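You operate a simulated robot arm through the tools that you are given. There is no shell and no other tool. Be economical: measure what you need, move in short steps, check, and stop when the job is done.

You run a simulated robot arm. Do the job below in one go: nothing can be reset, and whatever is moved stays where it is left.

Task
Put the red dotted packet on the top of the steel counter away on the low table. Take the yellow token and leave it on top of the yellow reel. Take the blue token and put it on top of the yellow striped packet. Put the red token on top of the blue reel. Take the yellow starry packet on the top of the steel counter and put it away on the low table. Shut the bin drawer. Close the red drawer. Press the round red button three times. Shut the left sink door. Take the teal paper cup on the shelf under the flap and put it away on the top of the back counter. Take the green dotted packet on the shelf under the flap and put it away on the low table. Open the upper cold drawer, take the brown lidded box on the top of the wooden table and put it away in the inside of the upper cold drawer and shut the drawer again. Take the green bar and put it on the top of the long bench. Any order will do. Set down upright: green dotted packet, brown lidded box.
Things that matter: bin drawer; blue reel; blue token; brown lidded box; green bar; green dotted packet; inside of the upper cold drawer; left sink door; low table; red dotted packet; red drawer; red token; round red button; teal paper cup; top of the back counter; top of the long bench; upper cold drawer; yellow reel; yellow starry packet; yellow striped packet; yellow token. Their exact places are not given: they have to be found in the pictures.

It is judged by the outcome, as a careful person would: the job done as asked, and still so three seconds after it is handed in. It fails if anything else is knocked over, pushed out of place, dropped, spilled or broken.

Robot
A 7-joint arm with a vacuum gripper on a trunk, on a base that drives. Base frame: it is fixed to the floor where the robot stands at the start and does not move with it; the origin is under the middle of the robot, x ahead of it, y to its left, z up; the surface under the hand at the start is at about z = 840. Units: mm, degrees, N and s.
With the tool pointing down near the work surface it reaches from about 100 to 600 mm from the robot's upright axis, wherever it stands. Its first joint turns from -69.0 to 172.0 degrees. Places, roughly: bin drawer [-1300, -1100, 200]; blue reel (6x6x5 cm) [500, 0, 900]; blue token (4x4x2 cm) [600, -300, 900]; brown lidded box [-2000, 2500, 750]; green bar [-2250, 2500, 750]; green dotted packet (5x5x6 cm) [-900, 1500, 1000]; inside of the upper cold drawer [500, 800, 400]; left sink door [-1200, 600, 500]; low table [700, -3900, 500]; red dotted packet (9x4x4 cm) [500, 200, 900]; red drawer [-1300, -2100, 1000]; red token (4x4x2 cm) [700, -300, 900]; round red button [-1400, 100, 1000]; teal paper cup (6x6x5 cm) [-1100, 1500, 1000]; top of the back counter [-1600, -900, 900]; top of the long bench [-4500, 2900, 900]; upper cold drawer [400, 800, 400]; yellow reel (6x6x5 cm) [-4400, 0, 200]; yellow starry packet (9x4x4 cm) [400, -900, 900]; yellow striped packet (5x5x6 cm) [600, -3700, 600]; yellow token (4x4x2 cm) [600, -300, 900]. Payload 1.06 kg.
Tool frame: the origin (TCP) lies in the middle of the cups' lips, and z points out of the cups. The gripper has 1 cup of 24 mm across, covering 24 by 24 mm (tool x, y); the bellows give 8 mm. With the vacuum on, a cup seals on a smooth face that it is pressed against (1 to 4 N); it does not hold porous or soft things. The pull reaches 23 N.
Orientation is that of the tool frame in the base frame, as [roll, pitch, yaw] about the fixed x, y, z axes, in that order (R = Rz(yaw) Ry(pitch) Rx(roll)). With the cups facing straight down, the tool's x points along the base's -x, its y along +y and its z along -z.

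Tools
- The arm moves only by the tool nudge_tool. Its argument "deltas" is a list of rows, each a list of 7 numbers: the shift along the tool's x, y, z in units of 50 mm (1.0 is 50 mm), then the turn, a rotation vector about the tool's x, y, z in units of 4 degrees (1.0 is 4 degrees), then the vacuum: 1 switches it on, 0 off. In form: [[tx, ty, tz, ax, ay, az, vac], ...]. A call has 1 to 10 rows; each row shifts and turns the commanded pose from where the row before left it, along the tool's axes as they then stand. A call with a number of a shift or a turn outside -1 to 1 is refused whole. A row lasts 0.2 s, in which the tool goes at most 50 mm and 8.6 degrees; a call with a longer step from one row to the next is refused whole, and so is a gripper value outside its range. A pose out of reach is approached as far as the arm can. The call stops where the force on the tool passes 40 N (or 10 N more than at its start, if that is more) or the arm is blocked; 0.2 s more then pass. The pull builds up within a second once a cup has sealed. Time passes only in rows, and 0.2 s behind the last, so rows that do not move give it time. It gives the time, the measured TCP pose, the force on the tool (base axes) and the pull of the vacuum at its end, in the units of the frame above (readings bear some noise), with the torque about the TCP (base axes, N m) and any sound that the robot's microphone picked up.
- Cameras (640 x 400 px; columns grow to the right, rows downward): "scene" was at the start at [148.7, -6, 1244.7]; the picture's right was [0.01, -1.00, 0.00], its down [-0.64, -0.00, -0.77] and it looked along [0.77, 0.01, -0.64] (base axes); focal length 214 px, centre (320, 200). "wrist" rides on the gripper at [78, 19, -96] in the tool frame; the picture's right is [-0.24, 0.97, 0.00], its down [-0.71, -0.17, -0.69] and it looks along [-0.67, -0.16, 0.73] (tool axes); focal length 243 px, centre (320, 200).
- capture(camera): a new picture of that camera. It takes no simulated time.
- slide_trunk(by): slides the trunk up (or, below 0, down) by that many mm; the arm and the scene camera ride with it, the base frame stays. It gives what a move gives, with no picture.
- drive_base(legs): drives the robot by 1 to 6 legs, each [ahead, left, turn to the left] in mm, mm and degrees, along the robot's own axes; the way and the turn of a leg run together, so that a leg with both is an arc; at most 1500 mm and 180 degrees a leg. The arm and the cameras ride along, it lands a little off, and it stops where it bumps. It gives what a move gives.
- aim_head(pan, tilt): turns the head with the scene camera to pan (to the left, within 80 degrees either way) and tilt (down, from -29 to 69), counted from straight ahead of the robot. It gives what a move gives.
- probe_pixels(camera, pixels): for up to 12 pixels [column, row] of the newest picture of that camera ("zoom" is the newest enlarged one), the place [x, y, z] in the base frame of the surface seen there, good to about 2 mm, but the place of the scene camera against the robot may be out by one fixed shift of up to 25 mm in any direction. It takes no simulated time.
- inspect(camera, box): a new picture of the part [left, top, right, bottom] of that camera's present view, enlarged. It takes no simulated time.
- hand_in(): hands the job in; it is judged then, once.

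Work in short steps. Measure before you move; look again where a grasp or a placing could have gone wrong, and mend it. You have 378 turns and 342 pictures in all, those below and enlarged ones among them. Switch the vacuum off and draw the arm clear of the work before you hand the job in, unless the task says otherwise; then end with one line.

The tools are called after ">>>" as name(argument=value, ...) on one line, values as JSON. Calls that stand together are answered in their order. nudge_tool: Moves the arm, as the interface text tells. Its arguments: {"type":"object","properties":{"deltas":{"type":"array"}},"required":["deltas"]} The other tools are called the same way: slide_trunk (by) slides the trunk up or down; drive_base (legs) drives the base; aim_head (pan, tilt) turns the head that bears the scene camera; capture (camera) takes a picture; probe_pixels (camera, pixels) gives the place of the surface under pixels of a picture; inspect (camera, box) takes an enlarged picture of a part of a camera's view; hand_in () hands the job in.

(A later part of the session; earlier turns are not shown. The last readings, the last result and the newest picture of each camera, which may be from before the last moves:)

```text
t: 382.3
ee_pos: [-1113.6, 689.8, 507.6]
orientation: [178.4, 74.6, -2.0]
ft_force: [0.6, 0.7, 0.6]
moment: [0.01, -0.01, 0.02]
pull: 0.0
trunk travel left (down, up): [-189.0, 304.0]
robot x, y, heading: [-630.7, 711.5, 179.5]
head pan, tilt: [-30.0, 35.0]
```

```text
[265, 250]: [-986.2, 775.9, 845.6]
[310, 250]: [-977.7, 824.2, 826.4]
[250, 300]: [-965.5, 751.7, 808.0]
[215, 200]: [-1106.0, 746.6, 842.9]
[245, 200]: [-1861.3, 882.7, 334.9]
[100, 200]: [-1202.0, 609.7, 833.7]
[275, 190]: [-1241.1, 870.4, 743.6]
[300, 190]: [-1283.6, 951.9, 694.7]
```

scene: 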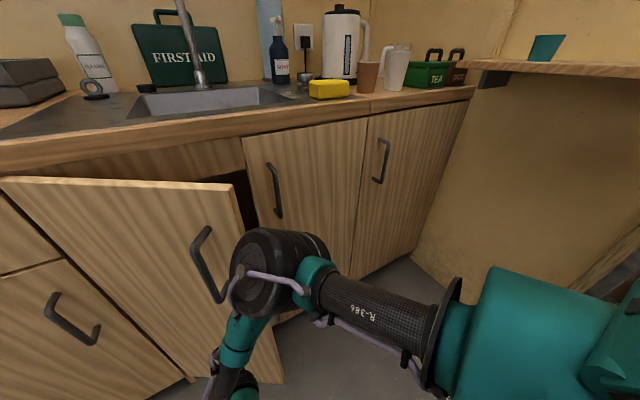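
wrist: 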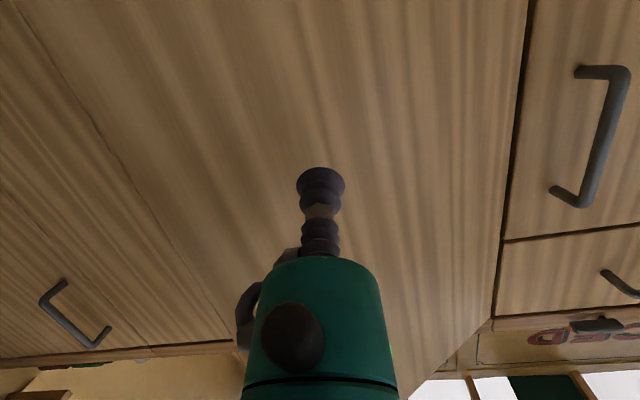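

Elbow reaches roughly x≈-1050 at z≈845. I push now with the arm, which opens the gap to the elbow.

>>> nudge_tool(deltas=[[-0.13, 0, 0.48, 0, 0, 0, 0], [-0.13, 0, 0.48, 0, 0, 0, 0], [-0.13, 0, 0.48, 0, 0, 0, 0], [-0.13, 0, 0.48, 0, 0, 0, 0]])

>>> capture(camera="scene")

>>> capture(camera="wrist")

```text
t: 383.3
ee_pos: [-1213.4, 689.6, 509.6]
orientation: [178.7, 74.2, -2.0]
ft_force: [-0.1, 0.4, 0.3]
moment: [-0.02, 0.01, 0.0]
pull: 0.0
out of reach, approached as far as the arm can: row 4
trunk travel left (down, up): [-189.0, 304.0]
robot x, y, heading: [-629.6, 710.8, 179.8]
head pan, tilt: [-30.0, 35.0]
```

```text
253 pictures are left
```

scene: 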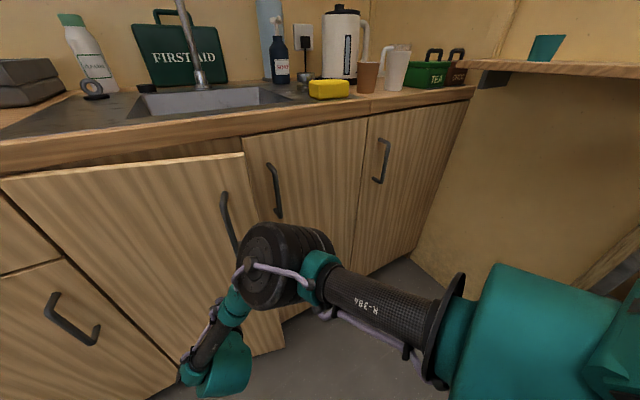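

```text
252 pictures are left
```

wrist: 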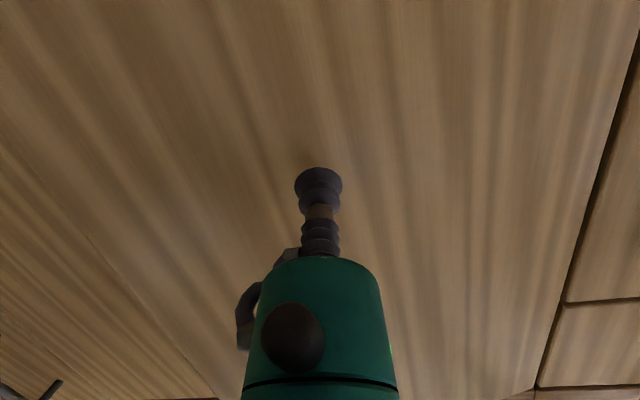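

Nearly shut. Probe elbow and door handle to see the margin for driving 70 more.

>>> probe_pixels(camera="scene", pixels=[[275, 230], [265, 260], [320, 240], [225, 210], [234, 245], [200, 180], [245, 170]])

>>> inspect(camera="scene", box=[160, 140, 360, 300])

```text
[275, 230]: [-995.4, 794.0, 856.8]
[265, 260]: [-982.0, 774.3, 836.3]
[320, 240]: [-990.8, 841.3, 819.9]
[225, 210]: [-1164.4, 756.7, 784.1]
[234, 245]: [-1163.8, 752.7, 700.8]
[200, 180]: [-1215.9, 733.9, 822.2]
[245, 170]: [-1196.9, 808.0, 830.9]
```

```text
2.50 times, centred on (260, 220) of scene
```

zoom: 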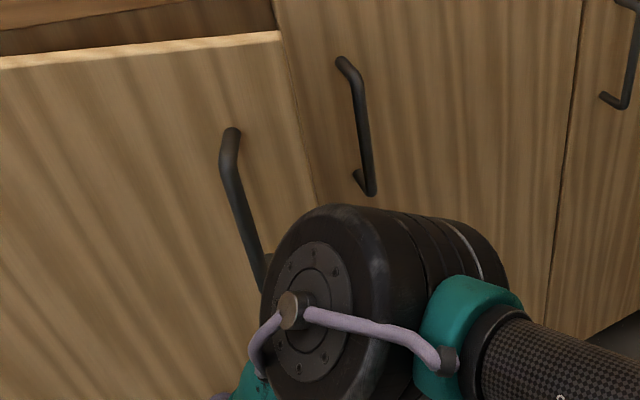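

There is ~70+ mm between elbow and handle, and both move together. I drive 65 more.

>>> drive_base(legs=[[62, 0, 0]])

>>> capture(camera="scene")

>>> probe_pixels(camera="scene", pixels=[[60, 200], [150, 200], [200, 200], [250, 160], [300, 170]])

```text
t: 384.3
ee_pos: [-1276.9, 689.6, 508.2]
orientation: [178.7, 74.3, -2.1]
ft_force: [0.2, 0.8, -0.3]
moment: [0.02, 0.01, -0.02]
pull: 0.1
trunk travel left (down, up): [-189.0, 304.0]
robot x, y, heading: [-691.8, 712.9, 179.8]
head pan, tilt: [-30.0, 35.0]
```

```text
250 pictures are left
```

scene: 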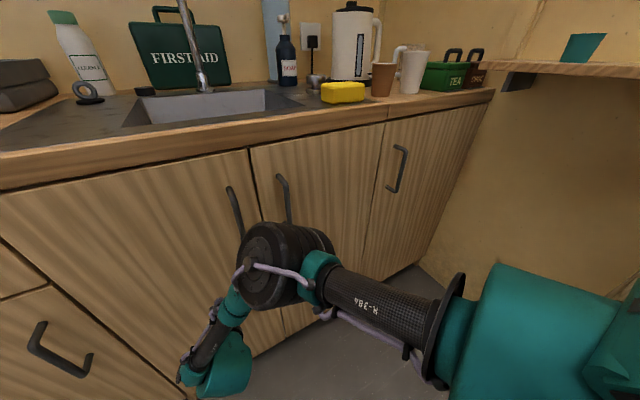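

```text
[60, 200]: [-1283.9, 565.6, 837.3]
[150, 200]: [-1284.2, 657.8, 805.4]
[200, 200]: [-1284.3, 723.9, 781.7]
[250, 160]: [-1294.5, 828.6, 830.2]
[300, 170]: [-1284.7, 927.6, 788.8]
```

Door flush at x=-1284: shut. I back off, return to y≈100, and look for the round red button.

>>> drive_base(legs=[[-220, 0, 0], [0, 600, 0]])

>>> slide_trunk(by=250)

>>> aim_head(pan=0, tilt=30)

>>> capture(camera="scene")

>>> capture(camera="wrist")

```text
t: 391.3
ee_pos: [-1056.3, 90.6, 509.4]
orientation: [178.7, 74.3, -1.9]
ft_force: [0.5, 0.4, 0.4]
moment: [-0.02, 0.01, 0.0]
pull: 0.1
trunk travel left (down, up): [-189.0, 304.0]
robot x, y, heading: [-474.3, 114.2, 179.6]
head pan, tilt: [-30.0, 35.0]
```

```text
t: 393.9
ee_pos: [-1056.9, 90.3, 757.6]
orientation: [178.8, 74.3, -1.8]
ft_force: [0.7, 0.9, 0.1]
moment: [-0.01, 0.0, 0.0]
pull: 0.0
trunk travel left (down, up): [-439.0, 54.0]
robot x, y, heading: [-469.5, 115.3, 179.9]
head pan, tilt: [-30.0, 35.0]
```

```text
t: 394.8
ee_pos: [-1057.2, 89.9, 759.3]
orientation: [178.8, 74.2, -1.9]
ft_force: [0.6, -0.4, 0.3]
moment: [0.05, 0.01, -0.02]
pull: 0.0
trunk travel left (down, up): [-439.0, 54.0]
robot x, y, heading: [-471.8, 113.7, 180.1]
head pan, tilt: [0.0, 30.0]
```

```text
249 pictures are left
```

scene: 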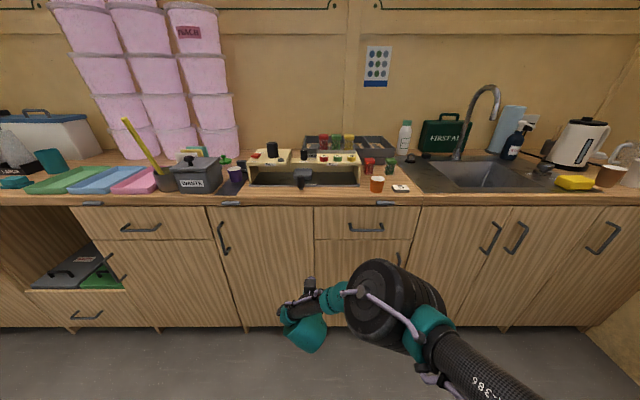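

```text
248 pictures are left
```

wrist: 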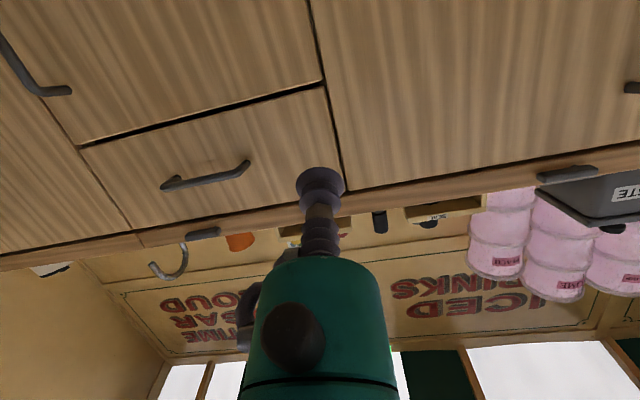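

I enlarge the sealing machine and also recheck the bin drawer at the left.

>>> inspect(camera="scene", box=[220, 125, 420, 215])

>>> probe_pixels(camera="scene", pixels=[[85, 300], [110, 300], [150, 280], [85, 275], [255, 157], [272, 150], [323, 157], [338, 157], [301, 180], [300, 160], [280, 195], [220, 170]])

```text
3.20 times, centred on (320, 170) of scene
```

zoom: 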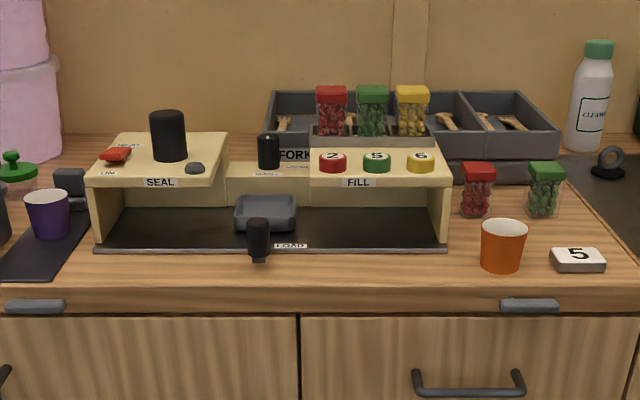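

```text
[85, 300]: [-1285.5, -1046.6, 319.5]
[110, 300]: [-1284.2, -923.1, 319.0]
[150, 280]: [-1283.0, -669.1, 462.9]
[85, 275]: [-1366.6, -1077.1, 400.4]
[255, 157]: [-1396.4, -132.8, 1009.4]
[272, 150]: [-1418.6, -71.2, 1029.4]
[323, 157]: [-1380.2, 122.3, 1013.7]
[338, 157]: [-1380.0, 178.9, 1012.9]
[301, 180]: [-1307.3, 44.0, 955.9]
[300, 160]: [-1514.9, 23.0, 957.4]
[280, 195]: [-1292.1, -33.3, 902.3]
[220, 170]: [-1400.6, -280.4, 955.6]
```

The round red button "2" is at about (-1380,122,1014). I raise the tool, draw it in, and tip it back to pointing down.

>>> nudge_tool(deltas=[[0.25, 0, -0.9, 0, 0, 0, 0], [0.25, 0, -0.9, 0, 0, 0, 0], [0.1, 0, -0.9, 0, 0, 0, 0], [-0.868, 0, -0.243, 0, 0, 0, 0], [-0.868, 0, -0.243, 0, 0, 0, 0], [-0.868, 0, -0.243, 0, 0, 0, 0], [-0.868, 0, -0.243, 0, 0, 0, 0], [-0.868, 0, -0.243, 0, 0, 0, 0], [-0.868, 0, -0.243, 0, 0, 0, 0], [-0.868, 0, -0.243, 0, 0, 0, 0]])

>>> nudge_tool(deltas=[[0, 0, 0, 0, 1, 0, 0], [0, 0, 0, 0, 1, 0, 0], [0, 0, 0, 0, 1, 0, 0], [0, 0, 0, 0, 1, 0, 0], [0, 0, 0, 0, 1, 0, 0], [0, 0, 0, 0, 1, 0, 0], [0, 0, 0, 0, 1, 0, 0], [0, 0, 0, 0, 1, 0, 0], [0, 0, 0, 0, 1, 0, 0], [0, 0, 0, 0, 1, 0, 0]])

>>> nudge_tool(deltas=[[0, 0, 0, 0, 1, 0, 0], [0, 0, 0, 0, 1, 0, 0], [0, 0, 0, 0, 1, 0, 0], [0, 0, 0, 0, 1, 0, 0], [0, 0, 0, 0, 1, 0, 0], [0, 0, 0, 0, 1, 0, 0], [0, 0, 0, 0, 1, 0, 0], [0, 0, 0, 0, 1, 0, 0], [0, 0, 0, 0, 0.5, 0, 0]])

```text
t: 397.0
ee_pos: [-918.0, 91.2, 1083.8]
orientation: [178.8, 74.2, -1.7]
ft_force: [-0.2, 0.5, 0.2]
moment: [0.0, -0.01, 0.01]
pull: 0.1
trunk travel left (down, up): [-439.0, 54.0]
robot x, y, heading: [-472.3, 114.7, 179.6]
head pan, tilt: [0.0, 30.0]
```

```text
t: 399.2
ee_pos: [-920.3, 90.5, 1081.1]
orientation: [179.7, 34.1, -1.0]
ft_force: [-0.8, -0.3, -0.2]
moment: [-0.04, 0.0, 0.01]
pull: 0.1
trunk travel left (down, up): [-439.0, 54.0]
robot x, y, heading: [-474.2, 116.5, 179.8]
head pan, tilt: [0.0, 30.0]
```

```text
t: 401.2
ee_pos: [-919.2, 89.5, 1081.8]
orientation: [179.7, 0.1, -0.7]
ft_force: [1.5, 0.8, 0.0]
moment: [-0.02, -0.01, 0.02]
pull: 0.0
trunk travel left (down, up): [-439.0, 54.0]
robot x, y, heading: [-471.2, 115.0, 179.9]
head pan, tilt: [0.0, 30.0]
```

Tool is down again at (-919,90,1082). I drive 400 ahead so the tool comes over the machine's front edge and look.

>>> drive_base(legs=[[400, 0, 0]])

>>> capture(camera="wrist")

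```text
t: 403.7
ee_pos: [-1319.6, 90.7, 1082.4]
orientation: [179.7, 0.2, -0.6]
ft_force: [0.5, -0.1, 0.4]
moment: [-0.02, -0.02, 0.06]
pull: 0.0
trunk travel left (down, up): [-439.0, 54.0]
robot x, y, heading: [-872.3, 114.3, 179.9]
head pan, tilt: [0.0, 30.0]
```

```text
246 pictures are left
```

wrist: 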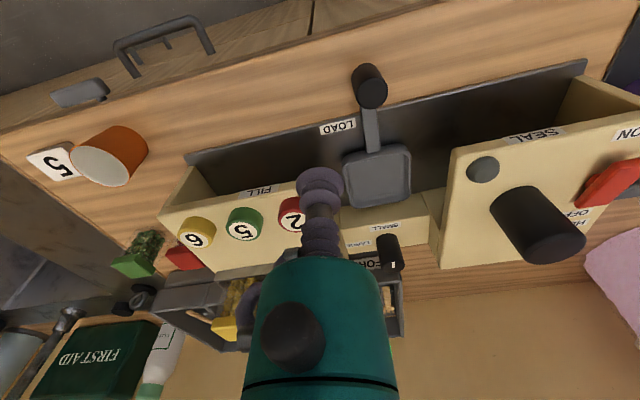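

Button "2" shows at (290,215). I probe it.

>>> probe_pixels(camera="wrist", pixels=[[290, 216], [282, 208], [295, 201], [244, 222], [195, 232], [265, 235], [265, 208], [285, 240]])

```text
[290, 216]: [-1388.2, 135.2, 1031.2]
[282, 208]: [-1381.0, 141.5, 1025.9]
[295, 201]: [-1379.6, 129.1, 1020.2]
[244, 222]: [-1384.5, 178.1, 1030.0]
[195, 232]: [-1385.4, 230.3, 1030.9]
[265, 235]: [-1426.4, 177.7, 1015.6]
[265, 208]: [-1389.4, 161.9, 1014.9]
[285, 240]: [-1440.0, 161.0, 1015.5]
```

Tops are at z≈1030; from the spacing of 5 and 6 the red one is centred at about (-1384,126). I move over it at z≈1055 and look.

>>> nudge_tool(deltas=[[-0.64, -0.36, 0, 0, 0, 0, 0], [-0.64, -0.36, 0, 0, 0, 0, 0], [0, 0, 0.5, 0, 0, 0, 0]])

>>> capture(camera="wrist")

```text
t: 404.5
ee_pos: [-1383.0, 128.4, 1058.0]
orientation: [179.7, 0.3, -0.5]
ft_force: [-0.5, -0.2, -0.2]
moment: [-0.02, 0.0, -0.03]
pull: 0.1
trunk travel left (down, up): [-439.0, 54.0]
robot x, y, heading: [-871.0, 113.2, 179.9]
head pan, tilt: [0.0, 30.0]
```

```text
245 pictures are left
```

wrist: 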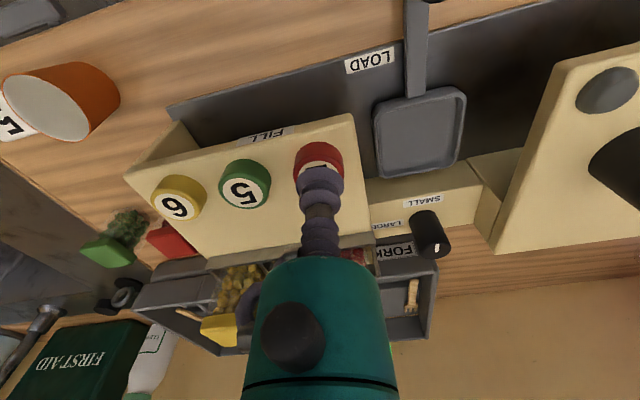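

>>> probe_pixels(camera="wrist", pixels=[[319, 162], [300, 172], [341, 168], [320, 150], [246, 193], [178, 208]])

```text
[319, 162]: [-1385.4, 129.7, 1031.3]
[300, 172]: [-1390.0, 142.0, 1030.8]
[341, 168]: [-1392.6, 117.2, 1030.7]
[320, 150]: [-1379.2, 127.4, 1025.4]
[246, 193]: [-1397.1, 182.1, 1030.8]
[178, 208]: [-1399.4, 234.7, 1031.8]
```

Button centre ≈ (-1394,129), top 1031. I shift there and press down in small steps, listening for a click.

>>> nudge_tool(deltas=[[-0.22, -0.02, 0, 0, 0, 0, 0], [0, 0, 0.4, 0, 0, 0, 0], [0, 0, 0.14, 0, 0, 0, 0], [0, 0, 0.08, 0, 0, 0, 0], [0, 0, 0, 0, 0, 0, 0]])

```text
t: 405.7
ee_pos: [-1394.0, 128.2, 1026.5]
orientation: [179.6, 0.1, -0.7]
ft_force: [0.7, 0.1, 0.3]
moment: [0.01, 0.02, -0.02]
pull: 0.0
trunk travel left (down, up): [-439.0, 54.0]
robot x, y, heading: [-871.6, 113.4, 180.0]
head pan, tilt: [0.0, 30.0]
```

>>> nudge_tool(deltas=[[0, 0, 0.06, 0, 0, 0, 0], [0, 0, 0.06, 0, 0, 0, 0], [0, 0, 0, 0, 0, 0, 0]])

```text
t: 406.5
ee_pos: [-1393.3, 128.4, 1020.5]
orientation: [179.6, 0.1, -0.7]
ft_force: [1.3, -0.6, 3.3]
moment: [0.03, 0.03, -0.01]
pull: 0.0
trunk travel left (down, up): [-439.0, 54.0]
robot x, y, heading: [-873.0, 118.3, 180.2]
head pan, tilt: [0.0, 30.0]
```

>>> nudge_tool(deltas=[[0, 0, 0.06, 0, 0, 0, 0], [0, 0, 0.04, 0, 0, 0, 0], [0, 0, 0, 0, 0, 0, 0]])

```text
t: 407.3
ee_pos: [-1392.9, 127.8, 1016.3]
orientation: [179.6, 0.1, -0.6]
ft_force: [0.8, -0.5, 5.6]
moment: [0.0, 0.03, 0.01]
pull: 0.0
trunk travel left (down, up): [-439.0, 54.0]
robot x, y, heading: [-870.4, 112.7, 180.2]
head pan, tilt: [0.0, 30.0]
heard: click
```

A click at z≈1016: first press. I release fully (up 22 mm).

>>> nudge_tool(deltas=[[0, 0, -0.25, 0, 0, 0, 0], [0, 0, -0.25, 0, 0, 0, 0], [0, 0, 0, 0, 0, 0, 0], [0, 0, 0, 0, 0, 0, 0]])

```text
t: 408.3
ee_pos: [-1393.2, 128.8, 1040.9]
orientation: [179.7, 0.2, -0.6]
ft_force: [0.3, 0.3, 0.2]
moment: [-0.03, -0.01, -0.02]
pull: 0.1
trunk travel left (down, up): [-439.0, 54.0]
robot x, y, heading: [-869.7, 118.1, 180.0]
head pan, tilt: [0.0, 30.0]
```

Second press: down to z≈1015.

>>> nudge_tool(deltas=[[0, 0, 0.2, 0, 0, 0, 0], [0, 0, 0.2, 0, 0, 0, 0], [0, 0, 0.1, 0, 0, 0, 0], [0, 0, 0.02, 0, 0, 0, 0], [0, 0, 0, 0, 0, 0, 0]])

```text
t: 409.5
ee_pos: [-1393.6, 128.1, 1016.2]
orientation: [179.6, 0.4, -0.6]
ft_force: [-1.4, 1.7, 7.7]
moment: [-0.03, 0.0, 0.0]
pull: 0.0
trunk travel left (down, up): [-439.0, 54.0]
robot x, y, heading: [-869.9, 117.0, 180.2]
head pan, tilt: [0.0, 30.0]
heard: click
```

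Second click. Release.

>>> nudge_tool(deltas=[[0, 0, -0.25, 0, 0, 0, 0], [0, 0, -0.25, 0, 0, 0, 0], [0, 0, 0, 0, 0, 0, 0], [0, 0, 0, 0, 0, 0, 0]])

>>> nudge_tool(deltas=[[0, 0, 0.2, 0, 0, 0, 0], [0, 0, 0.2, 0, 0, 0, 0], [0, 0, 0.1, 0, 0, 0, 0], [0, 0, 0.02, 0, 0, 0, 0], [0, 0, 0, 0, 0, 0, 0]])

```text
t: 410.5
ee_pos: [-1393.8, 129.4, 1039.6]
orientation: [179.8, 0.2, -0.6]
ft_force: [0.8, -0.1, 0.4]
moment: [0.0, 0.03, -0.02]
pull: 0.0
trunk travel left (down, up): [-439.0, 54.0]
robot x, y, heading: [-874.2, 113.7, 180.2]
head pan, tilt: [0.0, 30.0]
```

```text
t: 411.7
ee_pos: [-1393.3, 127.6, 1014.8]
orientation: [179.6, 0.3, -0.6]
ft_force: [-2.4, -1.9, 11.4]
moment: [0.07, -0.06, 0.06]
pull: 0.0
trunk travel left (down, up): [-439.0, 54.0]
robot x, y, heading: [-874.2, 118.1, 180.3]
head pan, tilt: [0.0, 30.0]
heard: click
```

Third click: done. I lift, back off, and go toward the shelf at the far wall, turning to face +y.

>>> nudge_tool(deltas=[[0, 0, -0.5, 0, 0, 0, 0], [0, 0, -0.9, 0, 0, 0, 0], [0.9, 0, 0, 0, 0, 0, 0], [0.9, 0, 0, 0, 0, 0, 0], [0.9, 0, 0, 0, 0, 0, 0], [0.8, 0, 0, 0, 0, 0, 0]])

>>> drive_base(legs=[[-350, 0, 0], [0, 0, -90]])

>>> aim_head(pan=20, tilt=20)

>>> capture(camera="scene")

```text
t: 413.1
ee_pos: [-1217.0, 125.5, 1082.3]
orientation: [179.6, 0.2, -0.7]
ft_force: [1.1, 0.8, -0.3]
moment: [0.0, -0.02, 0.0]
pull: 0.1
trunk travel left (down, up): [-439.0, 54.0]
robot x, y, heading: [-870.1, 115.6, 180.2]
head pan, tilt: [0.0, 30.0]
```

```text
t: 419.2
ee_pos: [-514.8, 461.6, 1082.1]
orientation: [179.7, 0.2, -90.3]
ft_force: [-1.0, -0.2, -0.1]
moment: [0.01, -0.01, -0.02]
pull: 0.0
trunk travel left (down, up): [-439.0, 54.0]
robot x, y, heading: [-524.3, 119.2, 90.5]
head pan, tilt: [0.0, 30.0]
```

```text
t: 420.0
ee_pos: [-514.7, 461.7, 1083.8]
orientation: [179.8, 0.2, -90.4]
ft_force: [-0.2, -0.7, 0.4]
moment: [0.01, 0.0, -0.03]
pull: 0.1
trunk travel left (down, up): [-439.0, 54.0]
robot x, y, heading: [-523.0, 116.6, 90.3]
head pan, tilt: [20.0, 20.0]
```

```text
244 pictures are left
```

scene: 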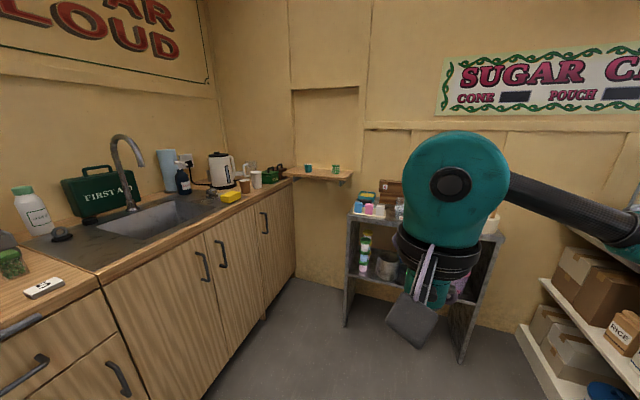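

The shelf is at (318,175) with the two objects. I probe and enlarge.

>>> probe_pixels(camera="scene", pixels=[[308, 167], [335, 167], [320, 178], [300, 175], [345, 178], [325, 140], [325, 90], [360, 140], [350, 220], [300, 250], [270, 170]])

>>> inspect(camera="scene", box=[260, 70, 420, 230])

```text
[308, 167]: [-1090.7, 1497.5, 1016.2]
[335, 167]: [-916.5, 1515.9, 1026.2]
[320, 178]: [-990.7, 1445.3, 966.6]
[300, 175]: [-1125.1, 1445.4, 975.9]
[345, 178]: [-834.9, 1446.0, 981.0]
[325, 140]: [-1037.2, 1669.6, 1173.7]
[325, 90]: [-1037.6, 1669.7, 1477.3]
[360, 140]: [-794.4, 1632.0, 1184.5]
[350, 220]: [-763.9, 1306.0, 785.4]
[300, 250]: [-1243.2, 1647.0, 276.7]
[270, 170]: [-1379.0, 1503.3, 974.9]
```

```text
2.50 times, centred on (340, 150) of scene
```

zoom: 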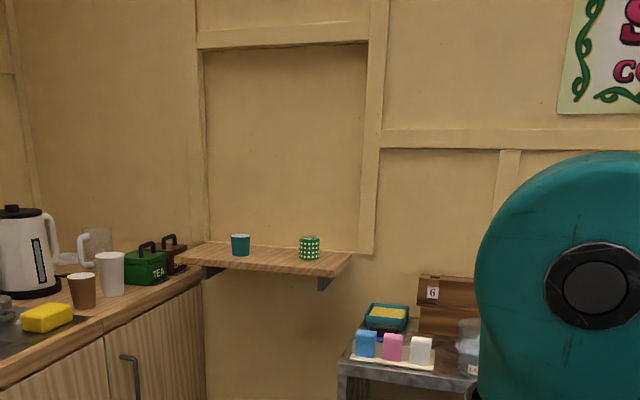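

Cup near (-1090,1520), packet near (-916,1525), shelf z≈985. I drive to about (-1000,1000), facing the shelf, tool high.

>>> drive_base(legs=[[400, 470, 0], [450, 0, 0]])

>>> aim_head(pan=0, tilt=40)

>>> capture(camera="scene")

>>> capture(camera="wrist")

```text
t: 426.9
ee_pos: [-980.5, 1304.9, 1082.1]
orientation: [179.7, 0.2, -91.0]
ft_force: [-0.1, -0.2, 0.7]
moment: [0.0, 0.01, 0.02]
pull: 0.0
trunk travel left (down, up): [-439.0, 54.0]
robot x, y, heading: [-995.7, 960.2, 89.3]
head pan, tilt: [20.0, 20.0]
```

```text
t: 427.8
ee_pos: [-980.8, 1304.6, 1083.3]
orientation: [179.7, 0.2, -91.1]
ft_force: [-0.3, -0.3, -0.7]
moment: [0.03, -0.03, -0.01]
pull: 0.0
trunk travel left (down, up): [-439.0, 54.0]
robot x, y, heading: [-993.4, 961.3, 89.7]
head pan, tilt: [0.0, 40.0]
```

```text
242 pictures are left
```

scene: 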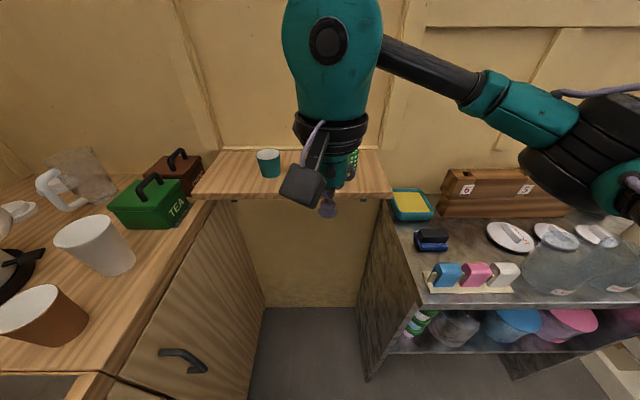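

```text
241 pictures are left
```

wrist: 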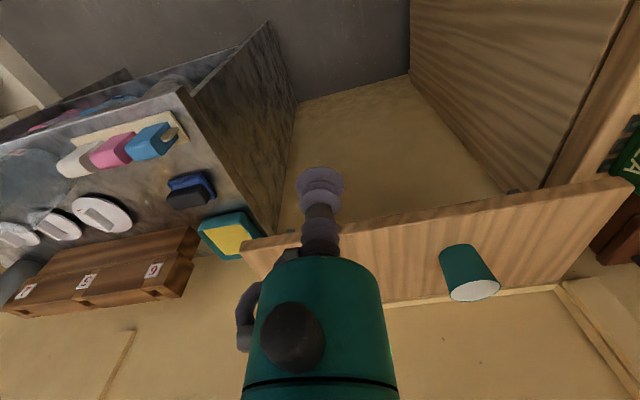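

I enlarge the cup to see whether its top is open.

>>> inspect(camera="scene", box=[240, 130, 300, 190])

>>> inspect(camera="wrist", box=[420, 230, 520, 310])

>>> probe_pixels(camera="wrist", pixels=[[473, 290], [450, 291], [497, 287], [465, 260], [455, 247], [480, 282], [420, 250], [520, 280]])

```text
6.67 times, centred on (270, 160) of scene
```

zoom: 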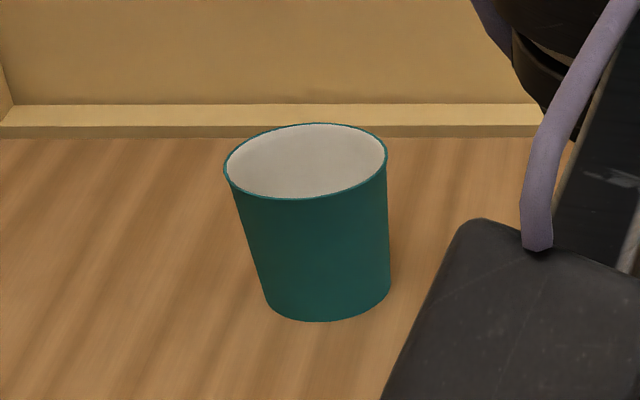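

```text
5.00 times, centred on (470, 270) of wrist
```

zoom: 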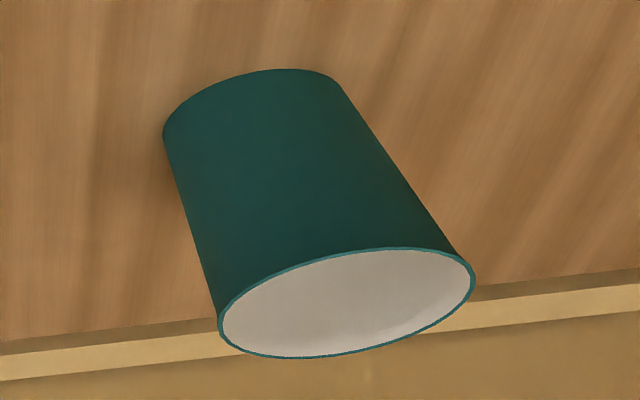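

```text
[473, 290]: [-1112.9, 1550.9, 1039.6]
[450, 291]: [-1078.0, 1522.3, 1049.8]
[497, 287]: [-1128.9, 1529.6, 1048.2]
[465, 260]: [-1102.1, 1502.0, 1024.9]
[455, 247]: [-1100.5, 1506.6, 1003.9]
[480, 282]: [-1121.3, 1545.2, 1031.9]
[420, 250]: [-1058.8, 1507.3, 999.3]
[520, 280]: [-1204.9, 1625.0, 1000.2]
```

Cup is open and upright, rim z≈1050, shelf z≈1000. I'll pick it from its inside bottom. Drive 60 ahead, then bring the tool above it at z≈1110 and look.

>>> drive_base(legs=[[60, 0, 0]])

>>> nudge_tool(deltas=[[-0.6, 0, -0.6, 0, 0, 0, 0], [-0.6, 0.6, 0, 0, 0, 0, 0], [-0.6, 0.6, 0, 0, 0, 0, 0], [-0.6, 0.6, 0, 0, 0, 0, 0], [-0.3, 0.6, 0, 0, 0, 0, 0]])

>>> capture(camera="wrist")

```text
t: 428.7
ee_pos: [-980.4, 1365.4, 1081.9]
orientation: [179.8, 0.2, -90.9]
ft_force: [-0.8, 0.1, -0.2]
moment: [-0.03, 0.0, 0.01]
pull: 0.0
trunk travel left (down, up): [-439.0, 54.0]
robot x, y, heading: [-995.8, 1020.7, 89.7]
head pan, tilt: [0.0, 40.0]
```

```text
t: 429.9
ee_pos: [-1100.1, 1501.4, 1113.1]
orientation: [179.7, 0.2, -90.9]
ft_force: [0.1, 0.3, -0.2]
moment: [0.0, -0.01, 0.0]
pull: 0.1
trunk travel left (down, up): [-439.0, 54.0]
robot x, y, heading: [-992.5, 1021.1, 89.8]
head pan, tilt: [0.0, 40.0]
```

```text
238 pictures are left
```

wrist: 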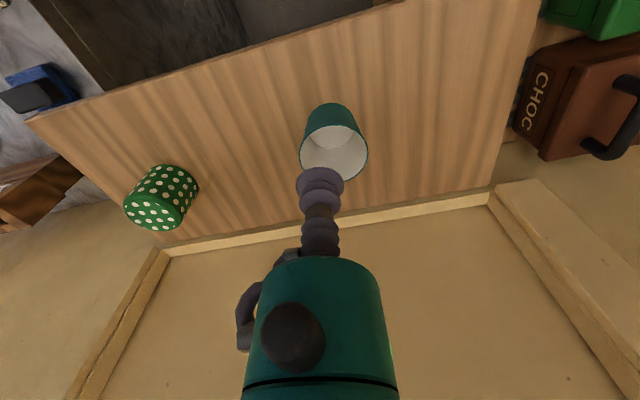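

>>> inspect(camera="wrist", box=[290, 90, 380, 190])

>>> probe_pixels(camera="wrist", pixels=[[301, 155], [366, 152], [333, 126], [335, 142], [345, 165], [320, 150], [350, 150]])

```text
4.00 times, centred on (335, 140) of wrist
```

zoom: 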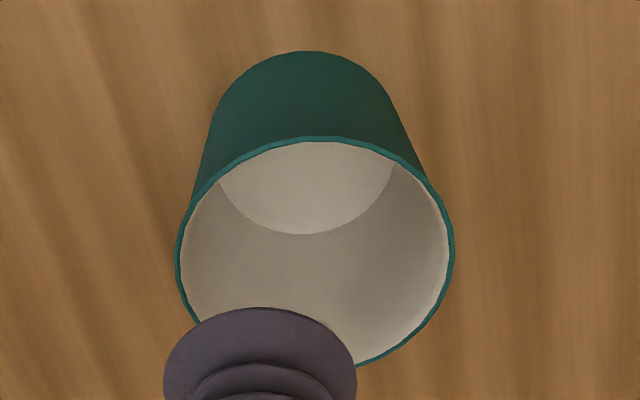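

```text
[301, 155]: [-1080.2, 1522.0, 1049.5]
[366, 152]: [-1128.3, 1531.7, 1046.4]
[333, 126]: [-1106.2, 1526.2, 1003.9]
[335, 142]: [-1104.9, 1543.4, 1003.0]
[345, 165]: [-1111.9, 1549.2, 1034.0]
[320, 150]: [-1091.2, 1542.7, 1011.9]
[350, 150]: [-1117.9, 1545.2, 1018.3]
```

Inside bottom centre ≈ (-1105,1526), z≈1003. I centre above, go down to 1065 and look before entering.

>>> nudge_tool(deltas=[[-0.5, 0.1, 0, 0, 0, 0, 0], [0, 0, 0.5, 0, 0, 0, 0], [0, 0, 0.4, 0, 0, 0, 0]])

>>> capture(camera="wrist")

>>> aim_head(pan=15, tilt=35)

>>> capture(camera="scene")

```text
t: 430.7
ee_pos: [-1104.2, 1527.5, 1069.6]
orientation: [179.7, 0.2, -90.9]
ft_force: [-0.9, -0.8, -0.1]
moment: [-0.02, -0.01, 0.0]
pull: 0.1
trunk travel left (down, up): [-439.0, 54.0]
robot x, y, heading: [-992.3, 1020.8, 89.6]
head pan, tilt: [0.0, 40.0]
```

```text
236 pictures are left
```

wrist: 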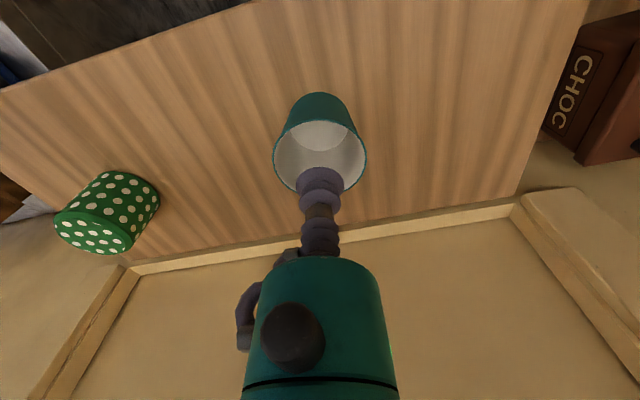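

```text
t: 431.5
ee_pos: [-1105.3, 1527.1, 1069.8]
orientation: [179.7, 0.2, -91.0]
ft_force: [-0.7, 0.1, 0.4]
moment: [0.0, -0.01, -0.02]
pull: 0.0
trunk travel left (down, up): [-439.0, 54.0]
robot x, y, heading: [-991.0, 1022.5, 89.5]
head pan, tilt: [15.0, 35.0]
```

```text
235 pictures are left
```

scene: 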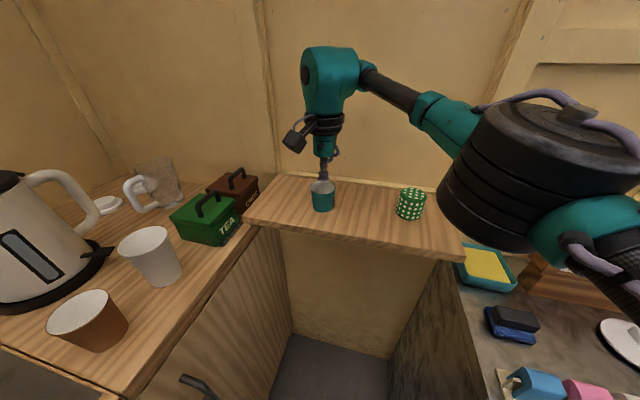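

Aligned with the cup's middle. I go down inside with the vacuum on.

>>> nudge_tool(deltas=[[0, 0, 0.5, 0, 0, 0, 1], [0, 0, 0.5, 0, 0, 0, 1], [0, 0, 0.24, 0, 0, 0, 1], [0, 0, 0.08, 0, 0, 0, 1], [0, 0, 0.06, 0, 0, 0, 1], [0, 0, 0, 0, 0, 0, 1], [0, 0, 0, 0, 0, 0, 1]])

```text
t: 432.1
ee_pos: [-1105.4, 1527.6, 1040.2]
orientation: [179.0, 0.7, -90.9]
ft_force: [1.1, -2.8, 19.6]
moment: [-0.11, -0.09, 0.0]
pull: 22.8
trunk travel left (down, up): [-439.0, 54.0]
robot x, y, heading: [-996.0, 1020.5, 89.8]
head pan, tilt: [15.0, 35.0]
stopped in row 2: the force on the tool passed its limit at 51 N (the readings are from after the stop); the commanded pose is now the measured one
```

It sealed already at the rim plane (pull 22.8 N). I lift gently and look.

>>> nudge_tool(deltas=[[0, 0, -0.1, 0, 0, 0, 1], [0, 0, -0.2, 0, 0, 0, 1], [0, 0, -0.6, 0, 0, 0, 1], [0, 0, -0.6, 0, 0, 0, 1]])

>>> capture(camera="wrist")

>>> capture(camera="scene")

```text
t: 433.1
ee_pos: [-1103.0, 1526.9, 1112.0]
orientation: [179.3, 0.5, -90.9]
ft_force: [0.2, -0.2, 0.0]
moment: [0.02, 0.0, -0.02]
pull: 23.0
trunk travel left (down, up): [-439.0, 54.0]
robot x, y, heading: [-994.5, 1022.0, 89.6]
head pan, tilt: [15.0, 35.0]
```

```text
234 pictures are left
```

wrist: 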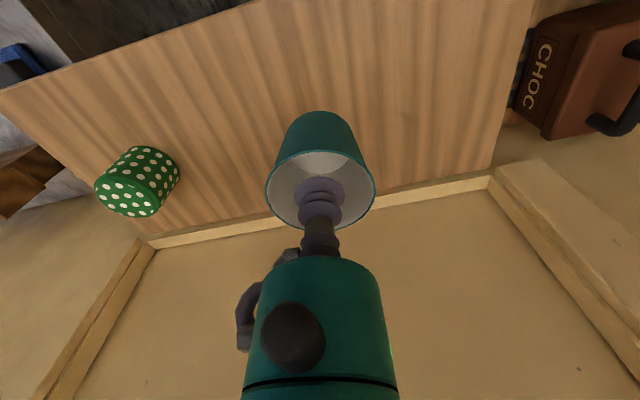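

```text
233 pictures are left
```

scene: 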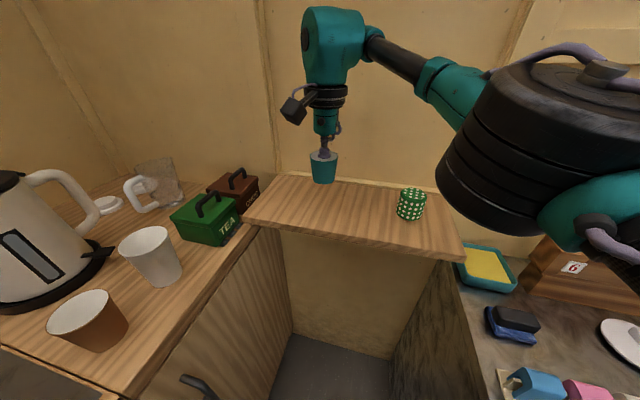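

The cup hangs upright. I retract, back out, turn to face the back counter and drive to y≈-1100.

>>> nudge_tool(deltas=[[0.6, -0.5, 0, 0, 0, 0, 1], [0.6, -0.5, 0, 0, 0, 0, 1], [0.6, -0.5, 0, 0, 0, 0, 1], [0.6, -0.3, 0, 0, 0, 0, 1], [0.6, 0, 0, 0, 0, 0, 1]])

>>> drive_base(legs=[[-700, 0, 0], [0, -430, 0], [0, 0, 90]])

>>> drive_base(legs=[[0, 700, 0], [0, 700, 0]])

>>> aim_head(pan=0, tilt=30)

>>> capture(camera="scene")

```text
t: 434.3
ee_pos: [-1014.5, 1374.9, 1109.3]
orientation: [179.2, 0.6, -91.0]
ft_force: [0.4, 0.2, -0.3]
moment: [0.0, -0.01, 0.01]
pull: 22.8
trunk travel left (down, up): [-439.0, 54.0]
robot x, y, heading: [-994.9, 1018.2, 89.6]
head pan, tilt: [15.0, 35.0]
```

```text
t: 445.8
ee_pos: [-907.3, 309.4, 1110.0]
orientation: [179.1, 0.4, -0.3]
ft_force: [0.2, -0.8, -0.3]
moment: [0.02, 0.0, -0.04]
pull: 22.9
trunk travel left (down, up): [-439.0, 54.0]
robot x, y, heading: [-555.7, 339.4, -179.6]
head pan, tilt: [15.0, 35.0]
```

```text
t: 458.4
ee_pos: [-893.3, -1083.5, 1109.9]
orientation: [179.2, 0.5, 0.3]
ft_force: [0.0, 0.4, -1.3]
moment: [-0.01, -0.03, 0.01]
pull: 23.7
trunk travel left (down, up): [-439.0, 54.0]
robot x, y, heading: [-536.5, -1051.1, -178.9]
head pan, tilt: [15.0, 35.0]
```

```text
t: 459.2
ee_pos: [-894.7, -1083.2, 1109.4]
orientation: [179.0, 0.5, 0.3]
ft_force: [-0.2, -0.2, -0.1]
moment: [0.0, 0.0, -0.01]
pull: 22.7
trunk travel left (down, up): [-439.0, 54.0]
robot x, y, heading: [-538.3, -1053.6, -179.1]
head pan, tilt: [0.0, 30.0]
```

```text
232 pictures are left
```

scene: 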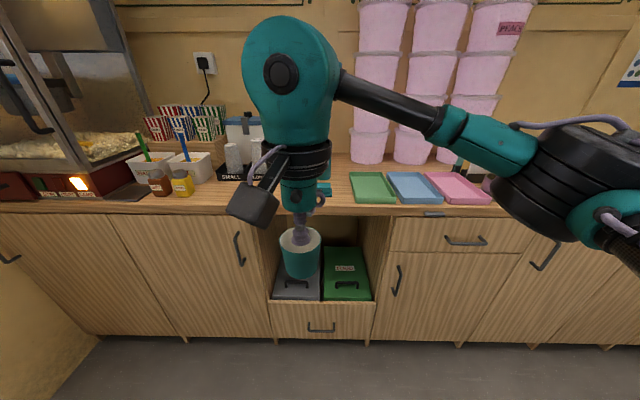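

I enlarge the counter to choose a free spot.

>>> inspect(camera="scene", box=[190, 100, 420, 230])

>>> probe_pixels(camera="scene", pixels=[[335, 205], [345, 180], [345, 160], [352, 200], [230, 200], [215, 200], [340, 172], [260, 203], [325, 180], [240, 175]])

```text
2.78 times, centred on (305, 165) of scene
```

zoom: 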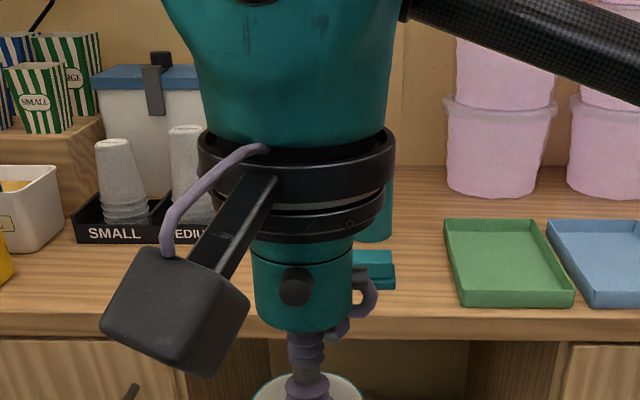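

```text
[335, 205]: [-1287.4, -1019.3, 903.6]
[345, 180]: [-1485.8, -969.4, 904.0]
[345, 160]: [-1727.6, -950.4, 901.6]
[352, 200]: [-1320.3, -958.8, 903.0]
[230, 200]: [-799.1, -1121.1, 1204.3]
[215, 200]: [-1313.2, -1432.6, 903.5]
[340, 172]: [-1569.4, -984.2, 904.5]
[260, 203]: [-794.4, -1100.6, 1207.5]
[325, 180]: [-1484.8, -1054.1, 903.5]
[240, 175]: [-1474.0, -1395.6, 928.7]
```

I drive forward 330 and left 130, then view the counter from the wrist camera.

>>> drive_base(legs=[[330, 130, -0.9]])

>>> capture(camera="wrist")

>>> aim_head(pan=0, tilt=45)

>>> capture(camera="scene")

```text
t: 461.5
ee_pos: [-1219.2, -1210.7, 1109.5]
orientation: [179.2, 0.5, -0.3]
ft_force: [-0.2, -0.4, -0.2]
moment: [0.0, 0.02, -0.01]
pull: 22.6
trunk travel left (down, up): [-439.0, 54.0]
robot x, y, heading: [-861.2, -1186.7, -179.6]
head pan, tilt: [0.0, 30.0]
```

```text
230 pictures are left
```

wrist: 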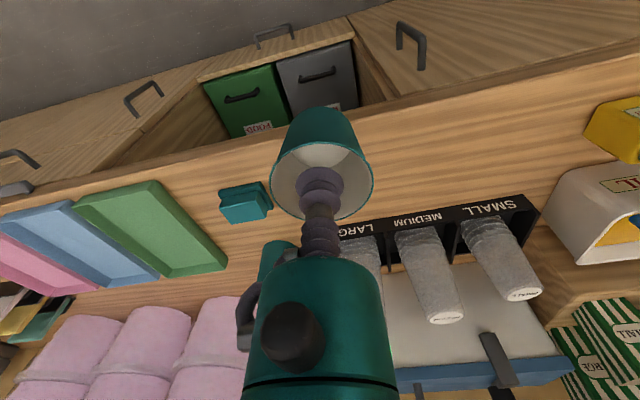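

```text
t: 462.3
ee_pos: [-1219.5, -1210.8, 1112.0]
orientation: [179.1, 0.5, -0.4]
ft_force: [0.5, 0.4, -0.5]
moment: [0.02, 0.01, 0.02]
pull: 23.1
trunk travel left (down, up): [-439.0, 54.0]
robot x, y, heading: [-859.2, -1186.1, -179.7]
head pan, tilt: [0.0, 45.0]
```

```text
229 pictures are left
```

scene: 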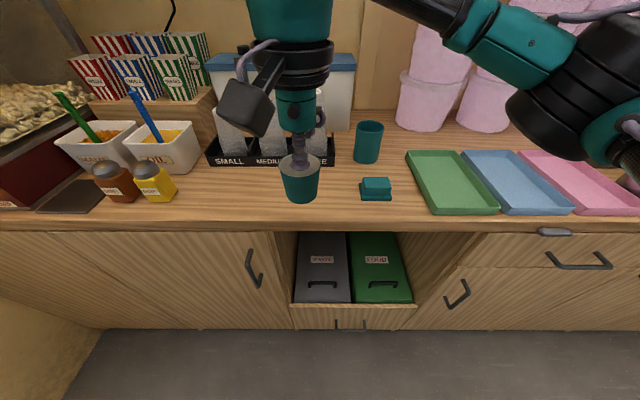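

There is free wood in front of the SMALL/MEDIUM holder. I probe it.

>>> probe_pixels(camera="wrist", pixels=[[430, 160], [450, 200], [530, 200], [420, 110], [400, 175], [585, 140], [245, 200], [480, 150]])

```text
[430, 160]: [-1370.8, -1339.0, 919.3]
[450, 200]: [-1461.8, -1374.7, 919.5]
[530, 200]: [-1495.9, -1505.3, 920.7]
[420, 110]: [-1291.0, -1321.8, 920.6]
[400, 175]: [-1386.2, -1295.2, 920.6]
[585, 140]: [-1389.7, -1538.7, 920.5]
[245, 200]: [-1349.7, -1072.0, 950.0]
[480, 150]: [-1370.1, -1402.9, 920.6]
```

Counter z=920; spot (-1370,-1320) is free. I move there and lower to TCP ≈ 980.

>>> nudge_tool(deltas=[[-0.6, 0.44, 0, 0, 0, 0, 1], [-0.6, 0.44, 0, 0, 0, 0, 1], [-0.6, 0.44, 0, 0, 0, 0, 1], [-0.6, 0.44, 0, 0, 0, 0, 1], [-0.6, 0.44, 0, 0, 0, 0, 1], [0, 0, 0.9, 0, 0, 0, 1], [0, 0, 0.9, 0, 0, 0, 1], [0, 0, 0.8, 0, 0, 0, 1]])

>>> capture(camera="scene")

```text
t: 464.1
ee_pos: [-1370.8, -1321.6, 984.7]
orientation: [179.0, 0.6, -0.4]
ft_force: [0.6, -0.7, 0.0]
moment: [0.01, 0.01, 0.01]
pull: 22.8
out of reach, approached as far as the arm can: row 5
trunk travel left (down, up): [-439.0, 54.0]
robot x, y, heading: [-862.8, -1185.7, -179.8]
head pan, tilt: [0.0, 45.0]
```

```text
228 pictures are left
```

scene: 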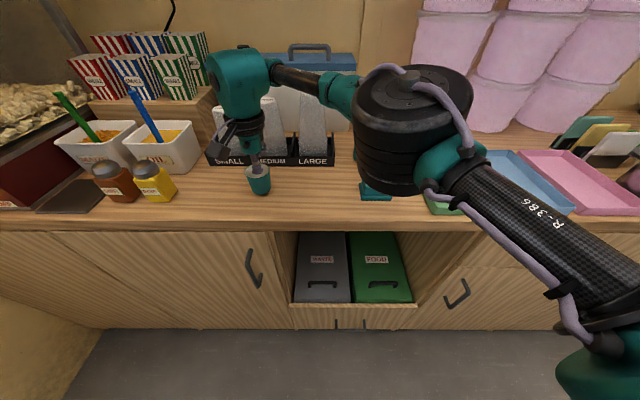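

Over free wood. Lower in small steps to contact.

>>> nudge_tool(deltas=[[0, 0, 0.2, 0, 0, 0, 1], [0, 0, 0.1, 0, 0, 0, 1], [0, 0, 0.06, 0, 0, 0, 1], [0, 0, 0, 0, 0, 0, 1]])

```text
t: 465.1
ee_pos: [-1370.9, -1321.8, 967.6]
orientation: [179.1, 0.7, -0.4]
ft_force: [-2.0, -2.6, 17.3]
moment: [0.05, -0.01, 0.01]
pull: 23.0
trunk travel left (down, up): [-439.0, 54.0]
robot x, y, heading: [-862.8, -1183.4, -179.7]
head pan, tilt: [0.0, 45.0]
```

Contact. Release, wait, lift.

>>> nudge_tool(deltas=[[0, 0, -0.05, 0, 0, 0, 0], [0, 0, 0, 0, 0, 0, 0], [0, 0, 0, 0, 0, 0, 0], [0, 0, 0, 0, 0, 0, 0], [0, 0, -0.2, 0, 0, 0, 0], [0, 0, -0.8, 0, 0, 0, 0], [0, 0, -0.9, 0, 0, 0, 0]])

>>> capture(camera="wrist")

```text
t: 466.7
ee_pos: [-1371.1, -1320.7, 1062.6]
orientation: [179.2, 0.6, -0.4]
ft_force: [-0.6, -0.5, 0.2]
moment: [0.04, 0.0, -0.04]
pull: 0.2
trunk travel left (down, up): [-439.0, 54.0]
robot x, y, heading: [-863.4, -1190.8, -179.9]
head pan, tilt: [0.0, 45.0]
```

```text
227 pictures are left
```

wrist: 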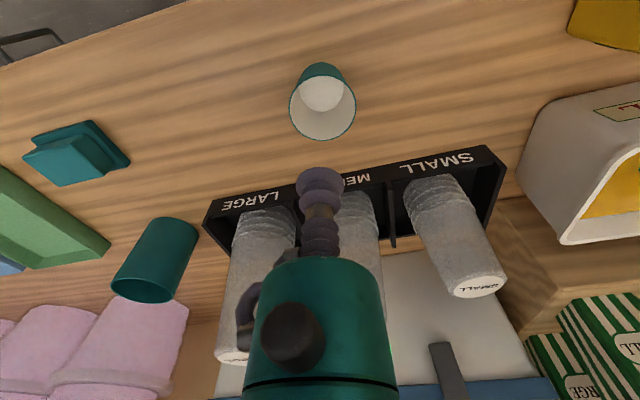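

Cup is upright on the back counter. I retract and go to the cold drawers: back off, right to y≈750, turn to face +x.

>>> nudge_tool(deltas=[[0.8, -0.4, 0, 0, 0, 0, 0], [0.8, -0.4, 0, 0, 0, 0, 0], [0.8, -0.4, 0, 0, 0, 0, 0], [0.7, -0.4, 0, 0, 0, 0, 0]])

>>> drive_base(legs=[[-330, 0, 0], [0, -900, 0], [0, -1000, 0]])

>>> drive_base(legs=[[0, 0, 90], [0, 0, 90]])

>>> aim_head(pan=0, tilt=45)

>>> capture(camera="scene")

```text
t: 467.7
ee_pos: [-1215.6, -1239.8, 1060.6]
orientation: [179.1, 0.5, -0.6]
ft_force: [0.6, -0.6, -0.1]
moment: [0.0, 0.04, 0.0]
pull: 0.0
trunk travel left (down, up): [-439.0, 54.0]
robot x, y, heading: [-865.7, -1186.0, -180.0]
head pan, tilt: [0.0, 45.0]
```

```text
t: 486.4
ee_pos: [-896.9, 647.0, 1061.4]
orientation: [179.2, 0.5, 1.0]
ft_force: [-0.3, 0.0, -0.9]
moment: [0.03, 0.01, 0.01]
pull: 0.1
trunk travel left (down, up): [-439.0, 54.0]
robot x, y, heading: [-549.1, 712.0, -178.4]
head pan, tilt: [0.0, 45.0]
```

```text
t: 494.4
ee_pos: [-196.6, 774.1, 1059.8]
orientation: [179.2, 0.5, -178.9]
ft_force: [0.5, 0.7, 0.0]
moment: [0.01, 0.01, 0.01]
pull: 0.0
trunk travel left (down, up): [-439.0, 54.0]
robot x, y, heading: [-545.2, 712.2, 1.5]
head pan, tilt: [0.0, 45.0]
```

```text
t: 495.0
ee_pos: [-197.6, 775.2, 1061.1]
orientation: [179.2, 0.5, -179.0]
ft_force: [0.1, 0.3, 0.4]
moment: [-0.01, 0.0, -0.02]
pull: 0.1
trunk travel left (down, up): [-439.0, 54.0]
robot x, y, heading: [-540.4, 712.3, 1.4]
head pan, tilt: [0.0, 45.0]
```

```text
226 pictures are left
```

scene: 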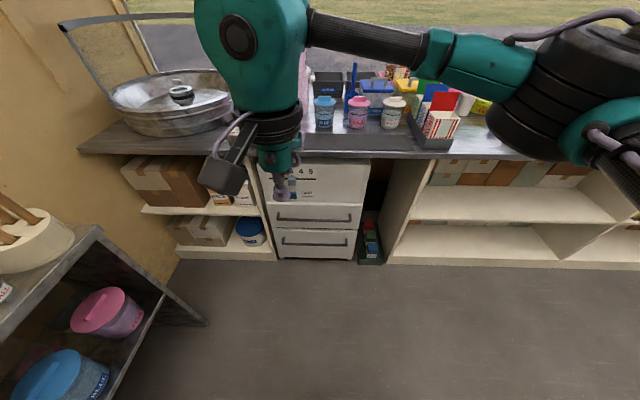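

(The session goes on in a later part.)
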